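You operate a simulated robot arm through the tools that you are given. There is no shell and no other tool. Be economical: measure what you need, move in short steps, check, and stop when the job is done.

Carry out the task below with a simulated robot arm. There is one attempt and no reset: what you move stays moved.

JOB
Take the carton marked "skim" from the foot of the bed and put it on top of the red table mug.

It is judged by the outcome, as a careful person would: the job done as asked, and still so three seconds after it is handed in. It fails if anything else is knocked over, pushed out of place, dropped, spilled or broken.

ROBOT AND FRAMES
A 7-joint arm with a two-finger parallel gripper, fixed in place. Base frame: the origin is at the foot of the arm, x ahead of it, y to its left, z up; the work surface is at about z = 0. Readings come in mm, rad, newtons and seconds.
With the tool pointing down near the work surface it reaches from about 240 to 620 mm from the base axis. Its first joint turns from -1.152 to 1.152 rad. Payload 2.6 kg.
Tool frame: the origin (TCP) lies between the finger pads and is the grasp point; the fingertips stand 30 mm ahead of it; z points along the fingers, y is the line along which they close. Largest opening 94 mm; finger width 28, thickness 10; the body of the gripper, 50 by 96 mm, starts 55 mm behind the TCP.
Orientation is that of the tool frame in the base frame, as a unit quaternion [x, y, z, w]. With the fingers straight down and closing along the base's y, the tool's x points along the base's -x, its y along +y and its z along -z.

CONTROLS
- The arm moves only by the tool drive_tool. Its argument "rows" is a list of rows, each a list of 5 numbers: the gripper command, from -1 (shut) to 1 (fully open), values between in proportion, then the shift along the tool's x, y, z in mm, then the turn about the tool's z in rad. In form: [[hand, tx, ty, tz, twist], ...]. A call has 1 to 8 rows; each row is the pose to reach, as a shift and turn from the pose commanded when the call began, along the tool's axes at that moment. Each row takes 0.2 s and may step no farther than 50 mm and 0.15 rad from the row before; otherwise, or with a gripper value out of range, the whole call is refused. Where a pose cannot be reached the arm comes as near as it can. A force on the tool above 40 N (or 10 N above the force at the start of the call, whichever is more), or a blocked arm, ends the call early, and 0.2 s more pass. The fingers move at their own pace (about 72 mm/s each) and stop on an object; they squeeze with about 43 N. The grip force told is the motor's: it shows also when the fingers shut on nothing. Time passes only in rows, and 0.2 s behind the last, so rows that repeat a pose let the fingers close. The reply holds the time, the measured pose of the TCP, the force on the tool along the base axes, the opening and the grip force, in the units named above and with some noise.
- Cameras (640 x 400 px; columns grow to the right, rows downward): "scene" is fixed at [30.1, 426.8, 574.8]; the picture's right is [-0.76, -0.65, 0.00], its down [-0.30, 0.36, -0.88] and it looks along [0.57, -0.67, -0.47] (base axes); focal length 365 px, centre (320, 200). "wrist" rides on the gripper at [76, 14, -102] in the tool frame; the picture's right is [-0.18, 0.98, 0.00], its down [-0.75, -0.14, -0.64] and it looks along [-0.63, -0.12, 0.77] (tool axes); focal length 243 px, centre (320, 200). There is no depth. A picture from a camera that has moved, and an enlarged one, comes with that camera's place and axes in the base frame and with its lens. The place of the scene camera against the robot may be out by one fixed shift of up to 12 mm in any direction.
- get_image(camera): a new picture of that camera. No time passes.
- zoom(camera, box): a new picture of the part [left, top, right, bottom] of that camera's present view, enlarged. No time passes.
- job_done(): hands the job in; it is judged then, once.

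Work in short steps. Places have to be worked out from the pictures, the camera data and where the tool is seen: move nearer, look again, correct. Check each grasp and each placing, and mend what went wrong. You have 90 turns and 46 pictures in all, those below and enlarged ones among them. Open the gripper and draw the arm clear of the work before you hand the job in, unless the task says otherwise; then end with one line.

The tools are called by a JSON object that holds its "method" and its "body". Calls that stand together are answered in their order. drive_tool: Moves the arm, as the interface text tells. Its arguments: {"type":"object","properties":{"rows":{"type":"array","items":{"type":"array","items":{"type":"number"}}}},"required":["rows"]} The other tools are called the same way: get_image (camera) takes a picture; zoom (camera, box) takes an enlarged picture of a part of a camera's view; job_done () hands the job in.

At the start:

```text
time: 0.0
position: [353.4, 113.3, 357.5]
tool_rot: [0.0, 1.0, 0.0, -0.001]
contact_force: [-0.2, -0.1, 0.3]
width: 94.1
gripper_force: 0.1
```

scene: 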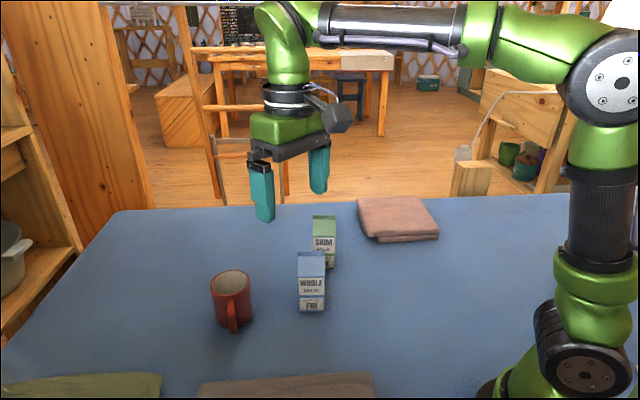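
wrist: 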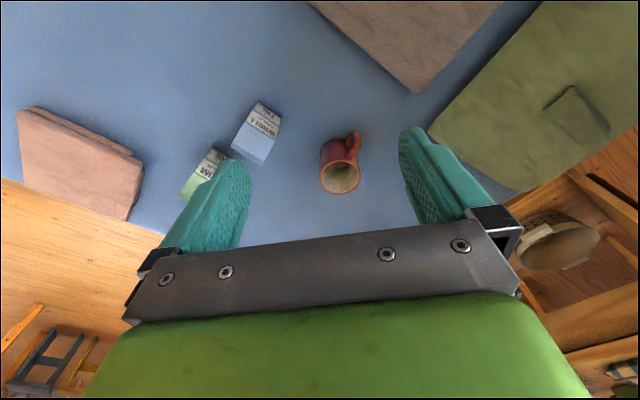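

I'll begin by enlarging the cartons and the mug in both views to measure their places.

{"method": "zoom", "body": {"camera": "scene", "box": [190, 190, 370, 345]}}

{"method": "zoom", "body": {"camera": "wrist", "box": [160, 80, 400, 230]}}

```text
2.58 times, centred on (280, 268) of scene
camera zoom: at [30.1, 426.8, 574.8], right [-0.76, -0.65, 0.0], down [-0.3, 0.36, -0.88], along [0.57, -0.67, -0.47], focal length 943 px, centre (423, 26)
```

zoom: 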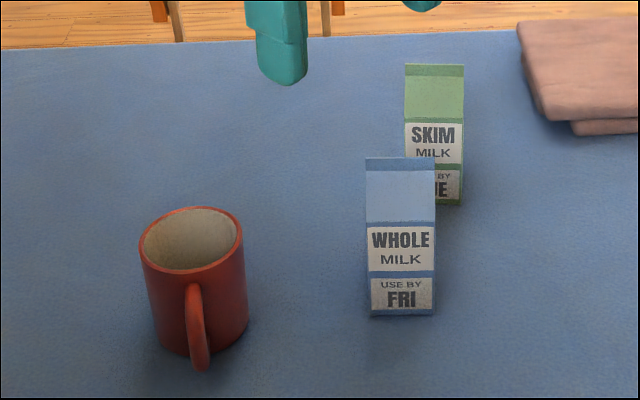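

```text
2.67 times, centred on (280, 155) of wrist
camera zoom: at [278.2, 127.5, 458.9], right [0.18, 0.98, 0.0], down [0.75, -0.14, 0.64], along [0.63, -0.12, -0.77], focal length 647 px, centre (427, 320)
```

zoom: 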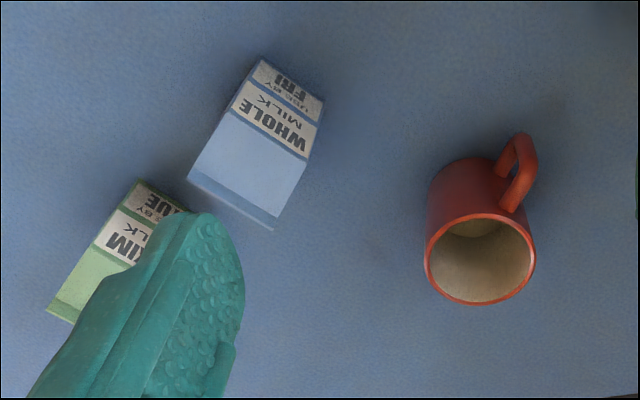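

The wrist and scene estimates agree: "whole" is centred near (436,-13), "skim" near (500,-140), both about 139 mm tall and turned about 45°. The mug is near (523,120). I'll move high toward the skim carton and turn the tool about 0.75 rad to look again.

{"method": "drive_tool", "body": {"rows": [[1, -18, -34, 5, 0.15], [1, -36, -68, 10, 0.3], [1, -54, -102, 15, 0.45], [1, -72, -136, 20, 0.6], [1, -90, -170, 25, 0.75], [1, -100, -190, 30, 0.75]]}}

{"method": "get_image", "body": {"camera": "wrist"}}

```text
time: 1.4
position: [456.2, -77.5, 326.8]
tool_rot: [0.367, 0.93, -0.001, -0.001]
contact_force: [0.0, -0.6, 0.0]
width: 93.7
gripper_force: 0.0
```

```text
41 pictures are left
camera wrist: at [411.1, -14.0, 429.3], right [0.81, 0.59, 0.0], down [0.45, -0.62, 0.64], along [0.38, -0.52, -0.77], focal length 243 px, centre (320, 200)
```

wrist: 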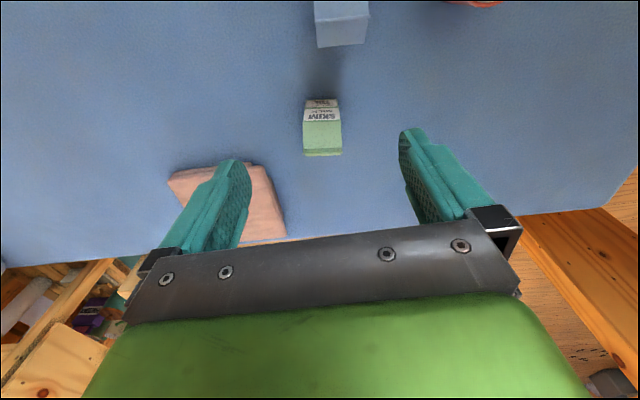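

The skim carton is now between the fingers in view. I'll enlarge it to measure its corners.

{"method": "zoom", "body": {"camera": "wrist", "box": [272, 80, 368, 170]}}

```text
4.44 times, centred on (320, 125) of wrist
camera zoom: at [411.1, -14.0, 429.3], right [0.81, 0.59, 0.0], down [0.45, -0.62, 0.64], along [0.38, -0.52, -0.77], focal length 1078 px, centre (320, 533)
```

zoom: 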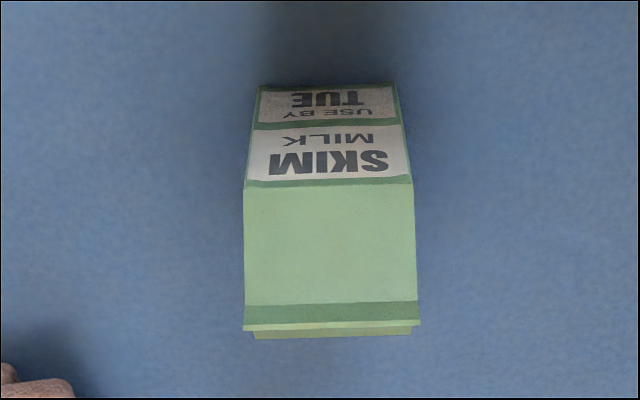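

Skim: front bottom edge from (473,-137) to (514,-106), width about 52 mm, edge angle 37°, eave at 97 mm, ridge about 140 mm. Before grasping I need the mug's opening, since a 52 mm base could fall in, so I go above the mug and look.

{"method": "drive_tool", "body": {"rows": [[1, 17, 33, 16, 0], [1, 34, 67, 32, 0], [1, 51, 100, 48, 0], [1, 69, 133, 65, 0], [1, 86, 167, 81, 0], [1, 103, 200, 97, 0]]}}

{"method": "get_image", "body": {"camera": "wrist"}}

```text
time: 2.8
position: [517.1, 141.1, 230.1]
tool_rot: [0.366, 0.931, 0.0, 0.001]
contact_force: [1.0, 0.5, 0.5]
width: 94.2
gripper_force: 0.1
```

```text
39 pictures are left
camera wrist: at [470.6, 202.4, 332.4], right [0.81, 0.59, 0.0], down [0.45, -0.62, 0.64], along [0.38, -0.52, -0.77], focal length 243 px, centre (320, 200)
```

wrist: 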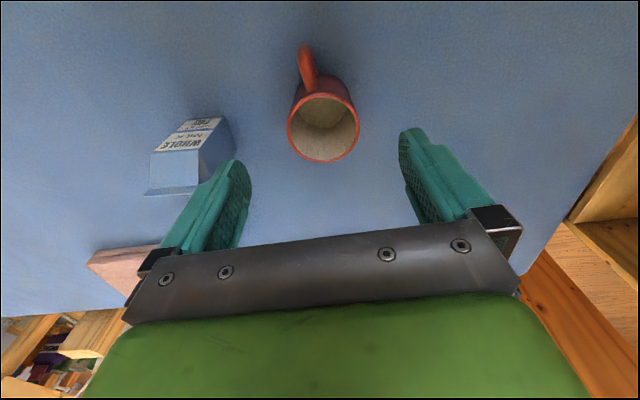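

The mug is clear in view; I enlarge it to measure the rim's inner and outer diameters.

{"method": "zoom", "body": {"camera": "wrist", "box": [270, 85, 380, 170]}}

{"method": "zoom", "body": {"camera": "scene", "box": [190, 255, 280, 340]}}

```text
4.71 times, centred on (325, 128) of wrist
camera zoom: at [470.6, 202.4, 332.4], right [0.81, 0.59, 0.0], down [0.45, -0.62, 0.64], along [0.38, -0.52, -0.77], focal length 1142 px, centre (296, 541)
```

zoom: 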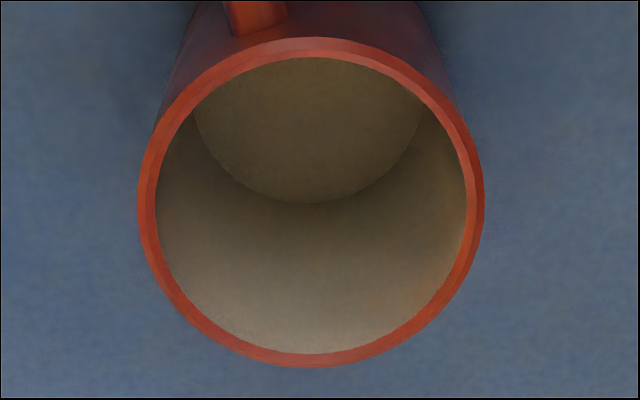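

```text
4.71 times, centred on (235, 298) of scene
camera zoom: at [30.1, 426.8, 574.8], right [-0.76, -0.65, 0.0], down [-0.3, 0.36, -0.88], along [0.57, -0.67, -0.47], focal length 1719 px, centre (720, -259)
```

zoom: 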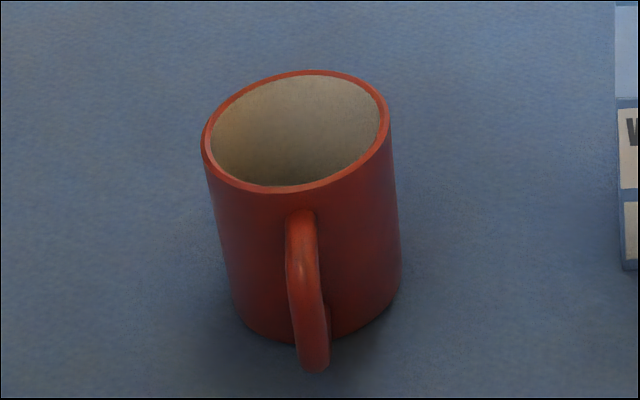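

Rim: outer about 79 mm, inner about 70–71 mm, and the carton's diagonal is about 73 mm if it is square. The carton would rest on its corners only if centred within about 2 mm, so I check the carton depth on the visible side of the (likely identical) "whole" carton.

{"method": "zoom", "body": {"camera": "wrist", "box": [135, 105, 245, 205]}}

```text
4.00 times, centred on (190, 155) of wrist
camera zoom: at [470.6, 202.4, 332.4], right [0.81, 0.59, 0.0], down [0.45, -0.62, 0.64], along [0.38, -0.52, -0.77], focal length 970 px, centre (840, 380)
```

zoom: 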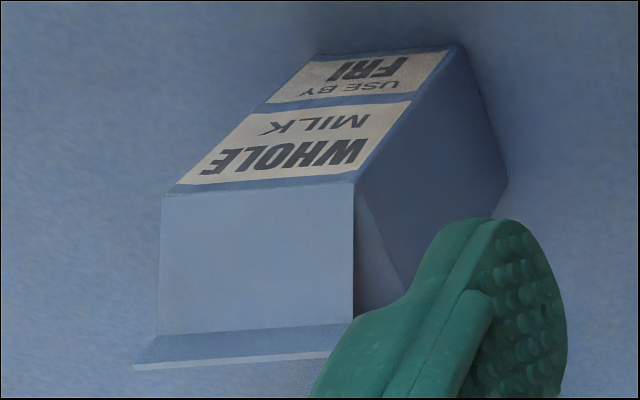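

The depth is about 52–54 mm, so a square base of about 52 mm will sit on the rim if centred well. Now I go over the skim carton at (509,-142), still high, aligning the closing line with its 37° face.

{"method": "drive_tool", "body": {"rows": [[1, -26.7, -30.3, 0, 0.03], [1, -53.5, -60.6, 0, 0.06], [1, -80.2, -91, 0, 0.09], [1, -107, -121.3, 0, 0.12], [1, -133.7, -151.6, 0, 0.15], [1, -160.5, -182, 0, 0.178], [1, -187.2, -212.3, 0, 0.178], [1, -187.2, -212.3, 0, 0.178]]}}

{"method": "get_image", "body": {"camera": "wrist"}}

{"method": "get_image", "body": {"camera": "scene"}}

```text
time: 4.6
position: [506.9, -143.0, 231.5]
tool_rot: [0.449, 0.894, 0.001, 0.0]
contact_force: [0.2, 0.2, -0.5]
width: 94.1
gripper_force: 0.0
```

```text
35 pictures are left
camera wrist: at [473.6, -73.4, 333.1], right [0.9, 0.44, 0.0], down [0.34, -0.69, 0.64], along [0.28, -0.58, -0.77], focal length 243 px, centre (320, 200)
```

wrist: 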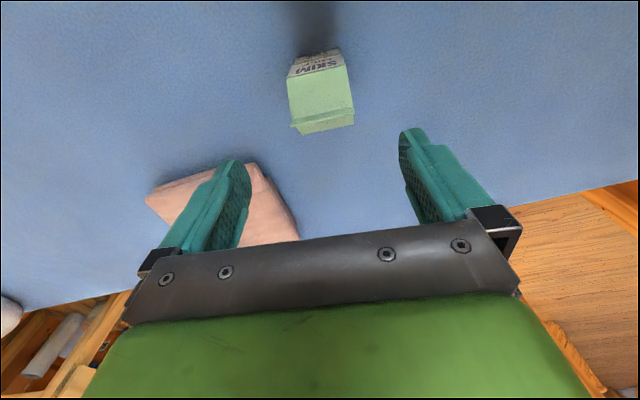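

```text
34 pictures are left
```

scene: 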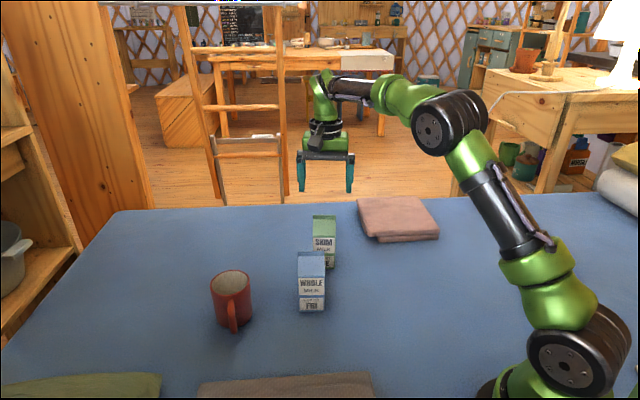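

Now a close zoom of the carton from this nearer pose to refine its place and angle.

{"method": "zoom", "body": {"camera": "wrist", "box": [270, 40, 370, 140]}}

```text
4.00 times, centred on (320, 90) of wrist
camera zoom: at [473.6, -73.4, 333.1], right [0.9, 0.44, 0.0], down [0.34, -0.69, 0.64], along [0.28, -0.58, -0.77], focal length 970 px, centre (320, 640)
```

zoom: 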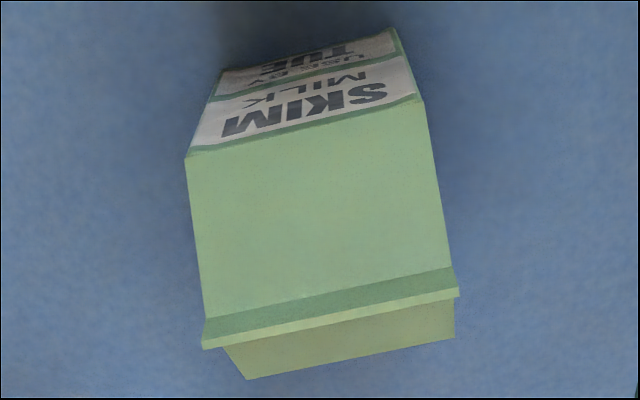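

The carton's centre is refined to (508,-141.5) at 37.7°, and the tool is within about 2 mm of that. I descend around it to z ≈ 93, keeping the palm just above the ridge.

{"method": "drive_tool", "body": {"rows": [[1, 0.6, 1.7, 40, -0.02], [1, 0.6, 1.7, 75, -0.02], [1, 0.6, 1.7, 105, -0.02], [1, 0.6, 1.7, 125, -0.02], [1, 0.6, 1.7, 137, -0.02], [1, 0.6, 1.7, 137, -0.02]]}}

{"method": "get_image", "body": {"camera": "scene"}}

{"method": "get_image", "body": {"camera": "wrist"}}

```text
time: 6.0
position: [507.4, -140.2, 94.0]
tool_rot: [0.439, 0.899, 0.001, 0.0]
contact_force: [-0.5, 0.4, 0.0]
width: 94.0
gripper_force: 0.1
```

```text
32 pictures are left
```

scene: 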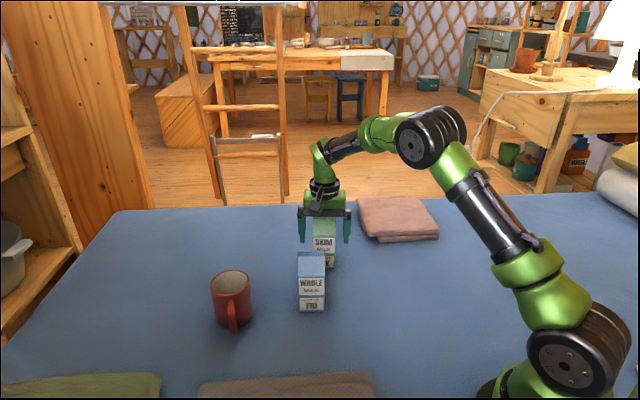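

```text
31 pictures are left
camera wrist: at [472.0, -71.5, 196.4], right [0.89, 0.46, 0.0], down [0.35, -0.68, 0.64], along [0.3, -0.57, -0.77], focal length 243 px, centre (320, 200)
```

wrist: 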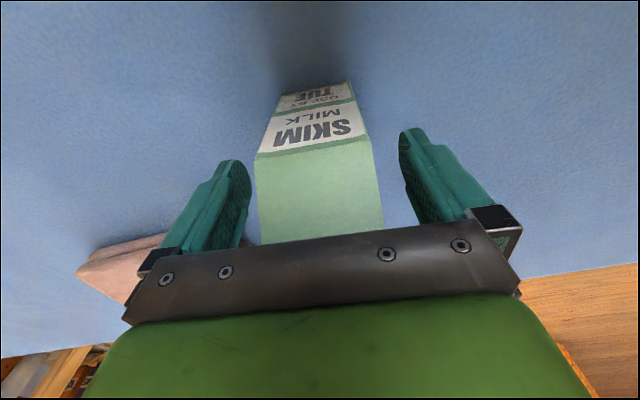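

The carton sits between the fingers with no contact. I close and let the fingers settle.

{"method": "drive_tool", "body": {"rows": [[0.3, 0, 0, 0, 0], [0, 0, 0, 0, 0], [-0.5, 0, 0, 0, 0], [-1, 0, 0, 0, 0], [-1, 0, 0, 0, 0], [-1, 0, 0, 0, 0]]}}

```text
time: 7.4
position: [507.9, -139.3, 95.5]
tool_rot: [0.439, 0.899, 0.0, 0.0]
contact_force: [1.6, 0.5, -0.1]
width: 60.1
gripper_force: 42.6
```

Grip force is up, but the opening is 60 mm instead of about 52 mm, so I look before lifting.

{"method": "zoom", "body": {"camera": "wrist", "box": [200, 70, 440, 250]}}

{"method": "zoom", "body": {"camera": "scene", "box": [275, 180, 375, 280]}}

```text
2.22 times, centred on (320, 160) of wrist
camera zoom: at [472.0, -71.4, 196.7], right [0.89, 0.46, 0.0], down [0.35, -0.68, 0.64], along [0.3, -0.57, -0.77], focal length 539 px, centre (320, 289)
```

zoom: 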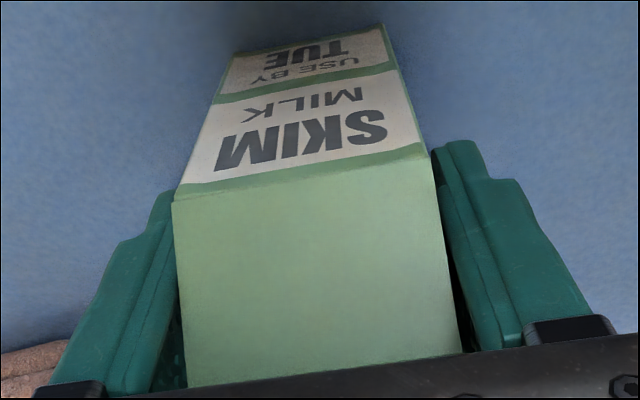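

```text
4.00 times, centred on (325, 230) of scene
camera zoom: at [30.1, 426.8, 574.8], right [-0.76, -0.65, 0.0], down [-0.3, 0.36, -0.88], along [0.57, -0.67, -0.47], focal length 1462 px, centre (300, 80)
```

zoom: 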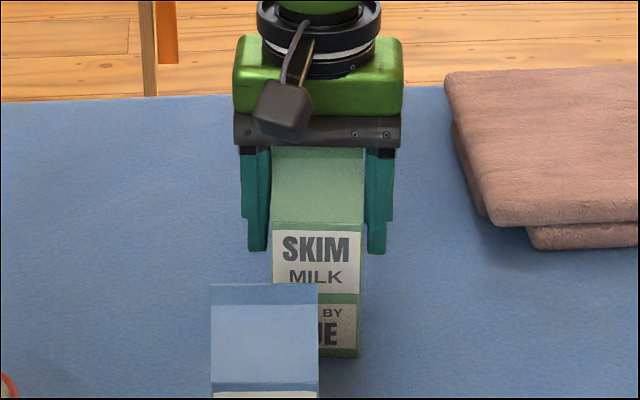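

The carton is squarely held (face angle 37.4°). I lift 40 mm and check for slip.

{"method": "drive_tool", "body": {"rows": [[-1, 0, 0, -5, 0], [-1, 0, 0, -15, 0], [-1, 0, 0, -30, 0], [-1, 0, 0, -40, 0], [-1, 0, 0, -40, 0]]}}

{"method": "zoom", "body": {"camera": "scene", "box": [275, 160, 375, 280]}}

{"method": "zoom", "body": {"camera": "wrist", "box": [200, 70, 440, 250]}}

```text
time: 8.6
position: [507.7, -142.3, 133.6]
tool_rot: [0.438, 0.899, 0.0, 0.0]
contact_force: [-0.2, 0.4, -4.2]
width: 60.3
gripper_force: 42.4
```

```text
3.33 times, centred on (325, 220) of scene
camera zoom: at [30.1, 426.8, 574.8], right [-0.76, -0.65, 0.0], down [-0.3, 0.36, -0.88], along [0.57, -0.67, -0.47], focal length 1218 px, centre (303, 133)
```

zoom: 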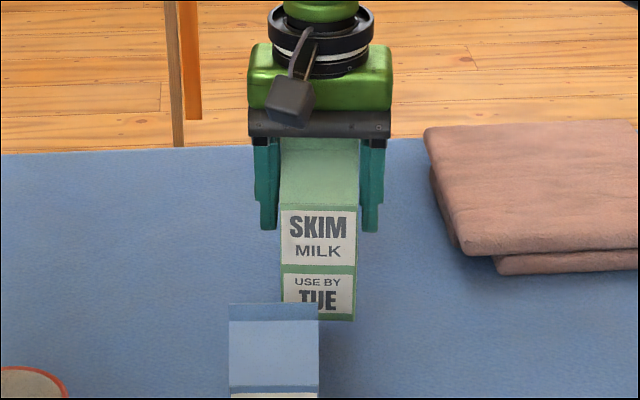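

```text
2.22 times, centred on (320, 160) of wrist
camera zoom: at [471.5, -72.2, 236.1], right [0.89, 0.46, 0.0], down [0.35, -0.68, 0.64], along [0.29, -0.57, -0.77], focal length 539 px, centre (320, 289)
```

zoom: 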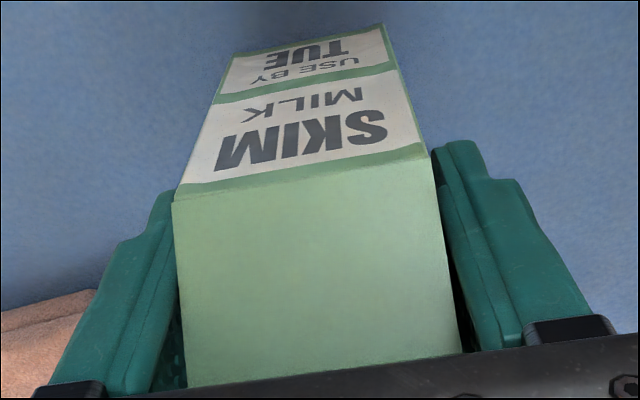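

Held firmly (about 0.43 kg), no slip. I lift higher and carry it over toward the mug at about (536,117), with the carton bottom about 155 mm up.

{"method": "drive_tool", "body": {"rows": [[-1, 0, 0, -45, 0], [-1, 26, 26, -75, 0], [-1, 53, 52, -100, 0], [-1, 80, 78, -118, 0], [-1, 107, 104, -118, 0], [-1, 134, 130, -118, 0], [-1, 161, 156, -118, 0], [-1, 186, 181, -118, 0]]}}

{"method": "get_image", "body": {"camera": "scene"}}

{"method": "get_image", "body": {"camera": "wrist"}}

```text
time: 10.4
position: [535.0, 113.6, 253.2]
tool_rot: [0.44, 0.898, 0.0, 0.001]
contact_force: [0.6, 0.8, -3.7]
width: 60.1
gripper_force: 43.8
```

```text
26 pictures are left
```

scene: 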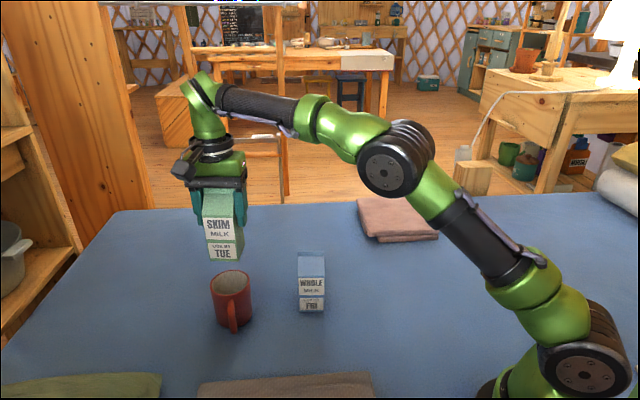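

```text
25 pictures are left
camera wrist: at [499.7, 182.4, 355.8], right [0.89, 0.46, 0.0], down [0.35, -0.68, 0.64], along [0.29, -0.57, -0.77], focal length 243 px, centre (320, 200)
```

wrist: 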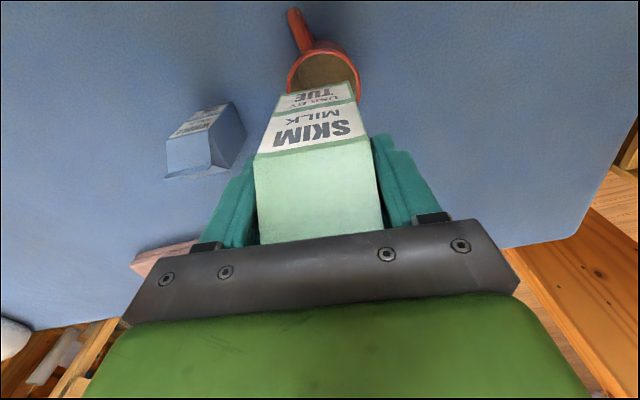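

The carton is over the mug. I lower it to about 13 mm above the rim, with a small correction of (−0.5, +3.6) mm, then compare the carton's base with the rim in both views.

{"method": "drive_tool", "body": {"rows": [[-1, 1, 1, 20, 0], [-1, 3.1, 1.8, 40, 0], [-1, 3.1, 1.8, 55, 0], [-1, 3.1, 1.8, 61, 0], [-1, 3.1, 1.8, 61, 0]]}}

{"method": "zoom", "body": {"camera": "scene", "box": [180, 215, 280, 345]}}

{"method": "zoom", "body": {"camera": "wrist", "box": [240, 0, 400, 150]}}

```text
time: 11.6
position: [535.0, 120.2, 189.6]
tool_rot: [0.439, 0.898, 0.0, 0.0]
contact_force: [0.3, 0.1, -4.3]
width: 59.9
gripper_force: 42.8
```

```text
3.08 times, centred on (230, 280) of scene
camera zoom: at [30.1, 426.8, 574.8], right [-0.76, -0.65, 0.0], down [-0.3, 0.36, -0.88], along [0.57, -0.67, -0.47], focal length 1124 px, centre (597, -46)
```

zoom: 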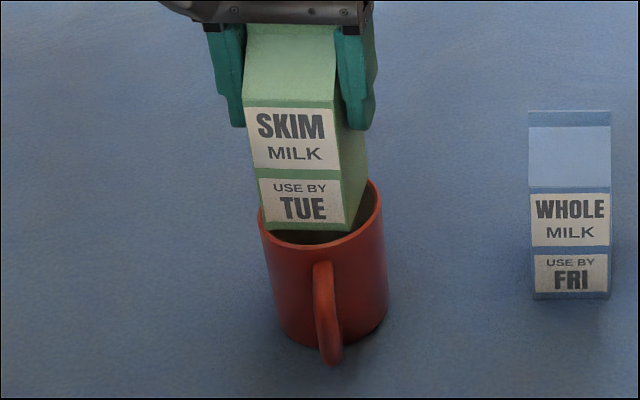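

```text
2.67 times, centred on (320, 75) of wrist
camera zoom: at [500.1, 187.9, 291.3], right [0.89, 0.46, 0.0], down [0.35, -0.68, 0.64], along [0.29, -0.57, -0.77], focal length 647 px, centre (320, 533)
```

zoom: 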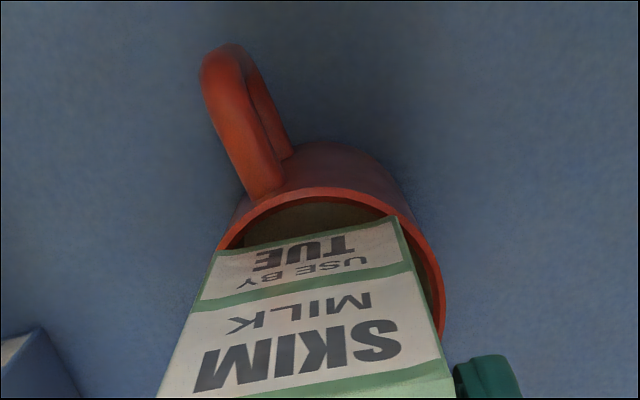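

By direct triangulation the carton base centre is (536.5,118) and the mug rim centre about (537,117.5), so alignment is within about 1 mm. I lower in small steps, watching the force.

{"method": "drive_tool", "body": {"rows": [[-1, 0, 0, 2, 0], [-1, 0, 0, 4, 0], [-1, 0, 0, 6, 0], [-1, 0, 0, 6, 0]]}}

{"method": "zoom", "body": {"camera": "wrist", "box": [270, 40, 370, 130]}}

{"method": "zoom", "body": {"camera": "scene", "box": [205, 255, 260, 305]}}

```text
time: 12.6
position: [535.3, 120.0, 183.8]
tool_rot: [0.439, 0.898, -0.001, 0.0]
contact_force: [-0.4, 0.3, -1.1]
width: 60.2
gripper_force: 42.8
```

```text
4.44 times, centred on (320, 85) of wrist
camera zoom: at [499.7, 188.4, 286.5], right [0.89, 0.46, 0.0], down [0.35, -0.68, 0.64], along [0.3, -0.57, -0.77], focal length 1078 px, centre (320, 711)
```

zoom: 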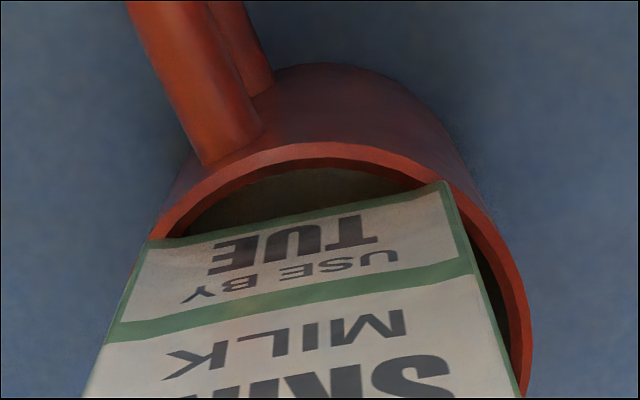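

```text
8.00 times, centred on (232, 280) of scene
camera zoom: at [30.1, 426.8, 574.8], right [-0.76, -0.65, 0.0], down [-0.3, 0.36, -0.88], along [0.57, -0.67, -0.47], focal length 2923 px, centre (1020, -440)
```

zoom: 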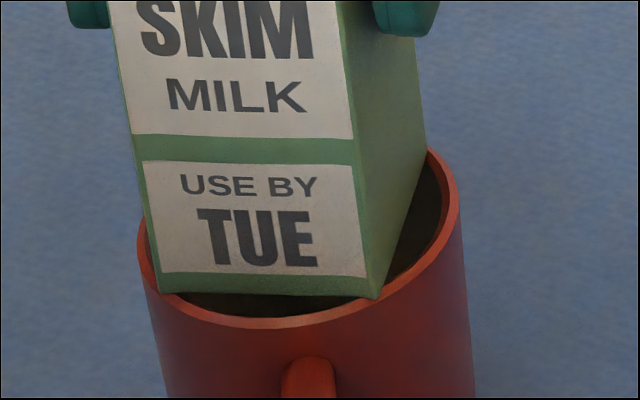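

The downward load dropped to about 1 N, so the carton is just touching the rim. The wrist view puts it 1–2 mm too far toward the camera, while the scene view shows it nearly centred. I raise it 2 mm, shift 1.2 mm back, and read the force to confirm the contact height.

{"method": "drive_tool", "body": {"rows": [[-1, 0, 0, -2, 0], [-1, -1.2, 0, -2, 0], [-1, -1.2, 0, -2, 0], [-1, -1.2, 0, -2, 0]]}}

{"method": "drive_tool", "body": {"rows": [[-1, 0, 0, 1, 0], [-1, 0, 0, 1, 0], [-1, 0, 0, 1, 0]]}}

{"method": "drive_tool", "body": {"rows": [[-1, 0, 0, 1, 0], [-1, 0, 0, 1, 0], [-1, 0, 0, 1, 0]]}}

```text
time: 13.6
position: [536.9, 118.9, 186.0]
tool_rot: [0.439, 0.898, 0.0, 0.0]
contact_force: [0.7, -0.2, -4.2]
width: 60.3
gripper_force: 42.3
```

```text
time: 14.4
position: [536.8, 118.7, 183.9]
tool_rot: [0.438, 0.899, 0.0, -0.001]
contact_force: [-1.3, 0.4, -3.0]
width: 60.3
gripper_force: 43.2
```

```text
time: 15.2
position: [537.1, 119.3, 185.5]
tool_rot: [0.439, 0.898, 0.001, 0.001]
contact_force: [-3.0, -1.1, 10.8]
width: 60.3
gripper_force: 42.8
```

Contact is confirmed at this height (about 15 N on the rim), so the rim is at z ≈ 89. I ease back 0.5 mm and check both views closely, with the base now in the rim plane.

{"method": "drive_tool", "body": {"rows": [[-1, 0, 0, -0.6, 0], [-1, 0, 0, -0.6, 0]]}}

{"method": "zoom", "body": {"camera": "wrist", "box": [270, 40, 370, 130]}}

{"method": "zoom", "body": {"camera": "scene", "box": [205, 255, 260, 305]}}

```text
time: 15.8
position: [537.2, 118.8, 183.5]
tool_rot: [0.438, 0.899, 0.0, 0.001]
contact_force: [0.2, -1.1, 8.3]
width: 59.9
gripper_force: 42.6
```

```text
4.44 times, centred on (320, 85) of wrist
camera zoom: at [501.4, 188.0, 286.4], right [0.89, 0.46, 0.0], down [0.35, -0.68, 0.64], along [0.3, -0.57, -0.77], focal length 1078 px, centre (320, 711)
```

zoom: 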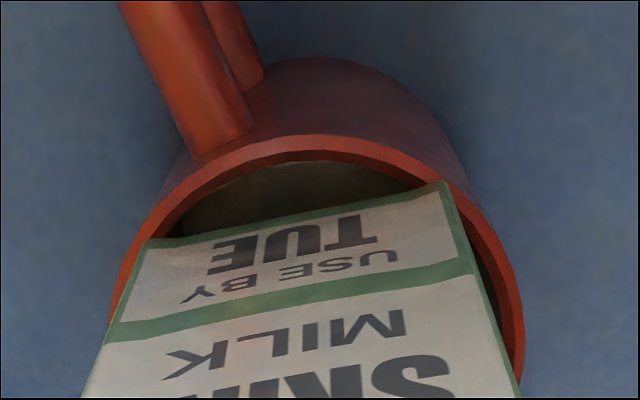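

```text
8.00 times, centred on (232, 280) of scene
camera zoom: at [30.0, 426.8, 574.8], right [-0.76, -0.65, 0.0], down [-0.3, 0.36, -0.88], along [0.57, -0.67, -0.47], focal length 2923 px, centre (1020, -440)
```

zoom: 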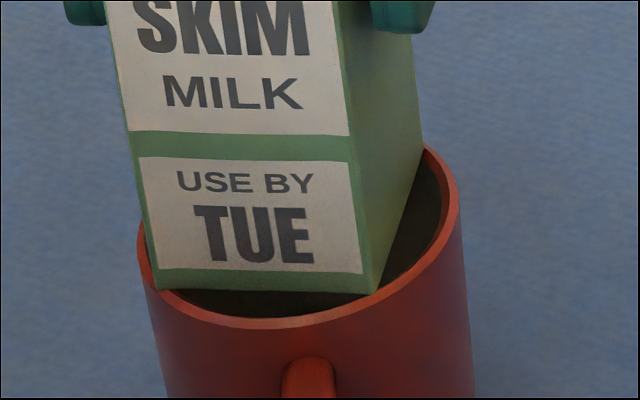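

With the base in the rim plane, both views agree that the carton is about 1.9 mm too far along the tool's +y and centred along x. I lift 2.5 mm, shift 1.9 mm back along −y, and lower again to touch.

{"method": "drive_tool", "body": {"rows": [[-1, 0, 0, -2.5, 0], [-1, 0, -1.9, -2.5, 0], [-1, 0, -1.9, -2.5, 0], [-1, 0, -1.9, -1.2, 0], [-1, 0, -1.9, -0.2, 0], [-1, 0, -1.9, -0.2, 0]]}}

{"method": "zoom", "body": {"camera": "wrist", "box": [270, 40, 370, 130]}}

{"method": "zoom", "body": {"camera": "scene", "box": [205, 255, 260, 305]}}

```text
time: 17.2
position: [536.7, 118.0, 185.4]
tool_rot: [0.438, 0.899, 0.0, 0.0]
contact_force: [0.6, -0.5, -3.6]
width: 60.1
gripper_force: 43.2
```

```text
4.44 times, centred on (320, 85) of wrist
camera zoom: at [500.2, 186.6, 286.6], right [0.89, 0.46, 0.0], down [0.35, -0.68, 0.64], along [0.29, -0.57, -0.77], focal length 1078 px, centre (320, 711)
```

zoom: 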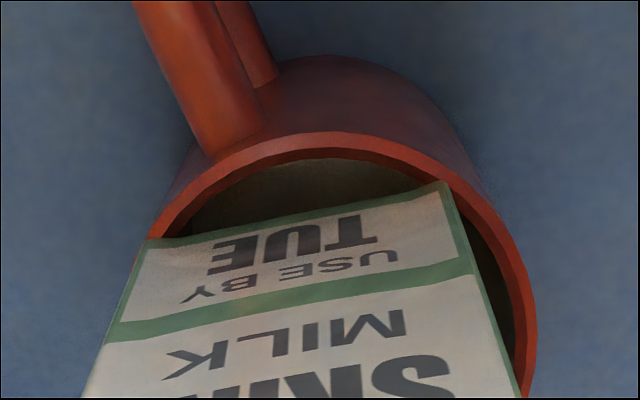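

```text
8.00 times, centred on (232, 280) of scene
camera zoom: at [30.1, 426.8, 574.8], right [-0.76, -0.65, 0.0], down [-0.3, 0.36, -0.88], along [0.57, -0.67, -0.47], focal length 2923 px, centre (1020, -440)
```

zoom: 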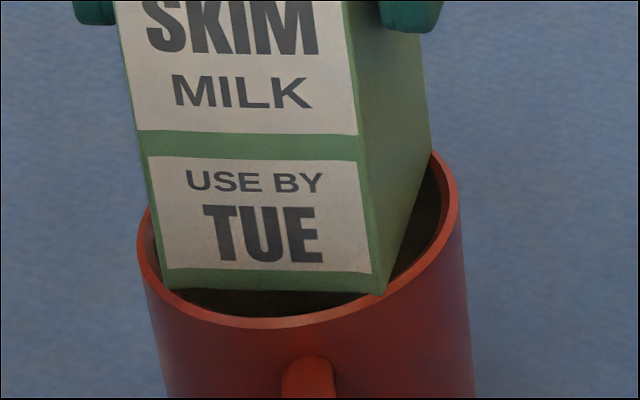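

Both views now put the carton within about 0.7 mm of the rim centre. I lower the last 1–1.5 mm to firm contact.

{"method": "drive_tool", "body": {"rows": [[-1, 0, 0.3, 0.5, 0], [-1, 0, 0.3, 1.0, 0], [-1, 0, 0.3, 1.0, 0], [-1, 0, 0.3, 1.0, 0]]}}

```text
time: 18.2
position: [536.1, 118.2, 185.0]
tool_rot: [0.438, 0.899, 0.0, 0.001]
contact_force: [-0.4, -2.0, 6.2]
width: 60.2
gripper_force: 43.1
```

Contact is about 10 N on the rim. I release gradually, a few mm of opening first, holding the pose, then look.

{"method": "drive_tool", "body": {"rows": [[0.26, 0, 0, -0.3, 0], [0.3, 0, 0, -0.3, 0], [0.33, 0, 0, -0.3, 0], [0.36, 0, 0, -0.3, 0], [0.36, 0, 0, -0.3, 0]]}}

{"method": "zoom", "body": {"camera": "scene", "box": [180, 215, 280, 345]}}

{"method": "zoom", "body": {"camera": "wrist", "box": [200, 20, 440, 250]}}

```text
time: 19.4
position: [536.3, 118.5, 183.9]
tool_rot: [0.438, 0.899, 0.0, 0.001]
contact_force: [0.3, 0.0, 0.4]
width: 63.9
gripper_force: 0.1
```

```text
3.08 times, centred on (230, 280) of scene
camera zoom: at [30.1, 426.8, 574.8], right [-0.76, -0.65, 0.0], down [-0.3, 0.36, -0.88], along [0.57, -0.67, -0.47], focal length 1124 px, centre (597, -46)
```

zoom: 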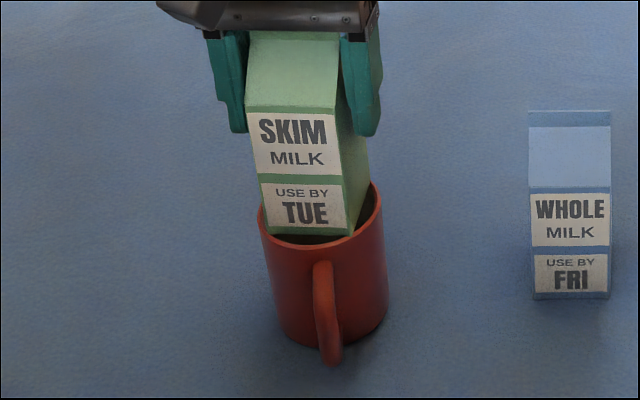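

```text
1.74 times, centred on (320, 135) of wrist
camera zoom: at [499.8, 186.9, 286.3], right [0.89, 0.46, 0.0], down [0.35, -0.68, 0.64], along [0.3, -0.57, -0.77], focal length 422 px, centre (320, 313)
```

zoom: 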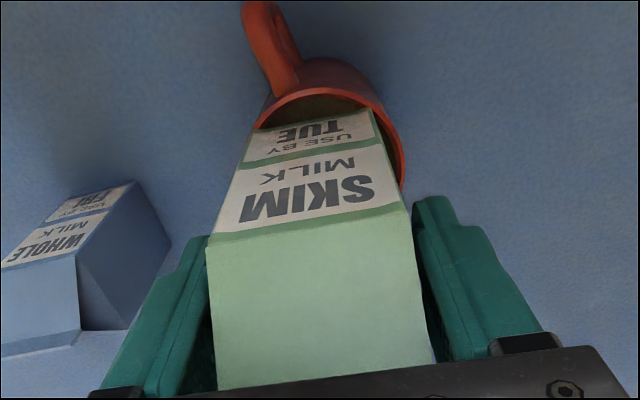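

The grip is off, the load on the tool is zero, and the carton is standing upright. I open a bit more, wait, and check that it stays put while the fingers still guard it.

{"method": "drive_tool", "body": {"rows": [[0.45, 0, 0, 0, 0], [0.5, 0, 0, 0, 0], [0.5, 0, 0, 0, 0], [0.5, 0, 0, 0, 0], [0.5, 0, 0, 0, 0], [0.5, 0, 0, 0, 0], [0.5, 0, 0, 0, 0], [0.5, 0, 0, 0, 0]]}}

{"method": "zoom", "body": {"camera": "scene", "box": [180, 215, 280, 345]}}

{"method": "zoom", "body": {"camera": "wrist", "box": [200, 20, 440, 250]}}

```text
time: 21.2
position: [534.8, 118.0, 184.6]
tool_rot: [0.438, 0.899, -0.001, 0.0]
contact_force: [0.1, 0.3, -0.3]
width: 70.6
gripper_force: 0.1
```

```text
3.08 times, centred on (230, 280) of scene
camera zoom: at [30.1, 426.8, 574.8], right [-0.76, -0.65, 0.0], down [-0.3, 0.36, -0.88], along [0.57, -0.67, -0.47], focal length 1124 px, centre (597, -46)
```

zoom: 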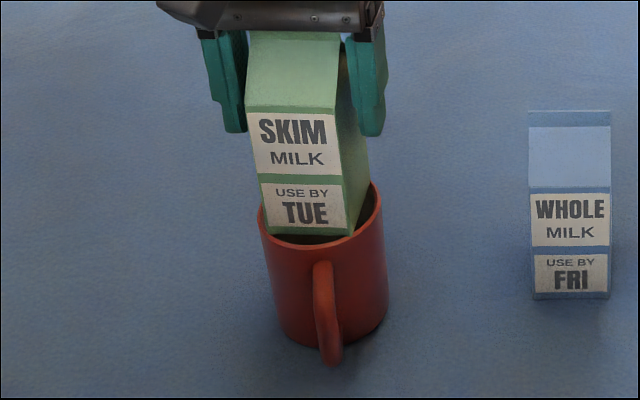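

```text
1.74 times, centred on (320, 135) of wrist
camera zoom: at [499.8, 186.9, 286.2], right [0.89, 0.46, 0.0], down [0.35, -0.68, 0.64], along [0.29, -0.57, -0.77], focal length 422 px, centre (320, 313)
```

zoom: 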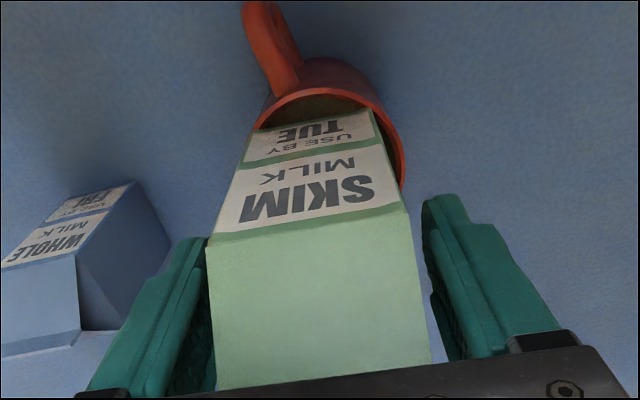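

Nothing moved; the carton is stable on the rim. I open fully and rise straight up.

{"method": "drive_tool", "body": {"rows": [[0.8, 0, 0, 0, 0], [1, 0, 0, 0, 0], [1, 0, 0, -10, 0], [1, 0, 0, -30, 0], [1, 0, 0, -60, 0], [1, 0, 0, -95, 0], [1, 0, 0, -130, 0]]}}

{"method": "get_image", "body": {"camera": "scene"}}

```text
time: 22.8
position: [535.5, 119.0, 311.3]
tool_rot: [0.439, 0.899, 0.0, 0.001]
contact_force: [-0.2, -0.4, -0.3]
width: 93.9
gripper_force: 0.0
```

```text
12 pictures are left
```

scene: 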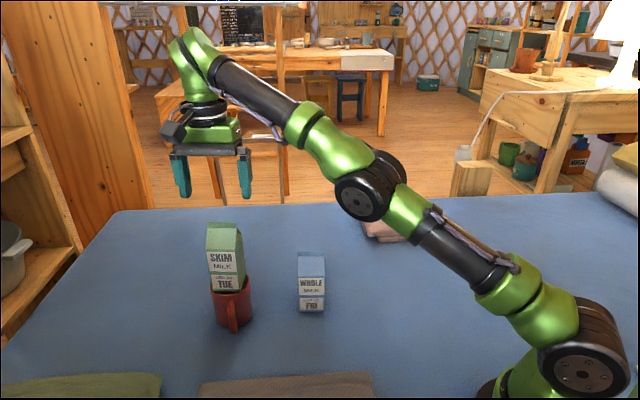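

The carton stands on the mug. I draw the arm aside, keeping it high above the carton (top at about 230 mm), and do a final check.

{"method": "drive_tool", "body": {"rows": [[1, 0, 0, -20, 0], [1, -10, -35, -20, 0], [1, -20, -70, -20, 0], [1, -30, -105, -20, 0], [1, -40, -140, -20, 0], [1, -40, -140, -20, 0]]}}

{"method": "zoom", "body": {"camera": "scene", "box": [160, 190, 360, 350]}}

```text
time: 24.2
position: [447.4, -2.0, 332.1]
tool_rot: [0.438, 0.899, 0.0, 0.001]
contact_force: [1.3, -0.4, 0.3]
width: 94.3
gripper_force: 0.0
out of reach, approached as far as the arm can: row 1
```

```text
2.50 times, centred on (260, 270) of scene
camera zoom: at [30.1, 426.8, 574.8], right [-0.76, -0.65, 0.0], down [-0.3, 0.36, -0.88], along [0.57, -0.67, -0.47], focal length 913 px, centre (470, 25)
```

zoom: 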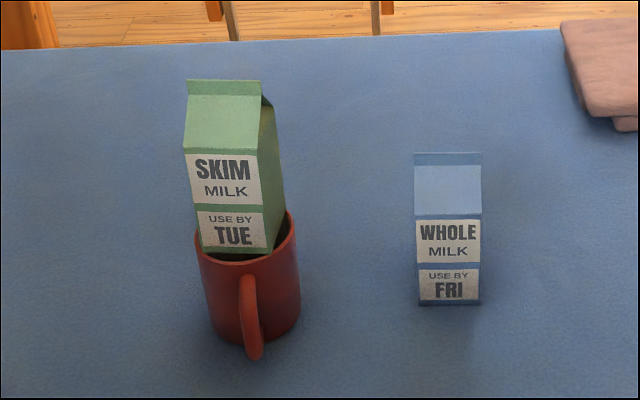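

The carton stands upright and steady on the rim, everything else is where it was, and the arm is clear, so I hand in.

{"method": "job_done", "body": {}}

```text
The job is handed in.
```

The skim carton is standing upright on the rim of the red mug; nothing else was disturbed, and the gripper is open and clear.
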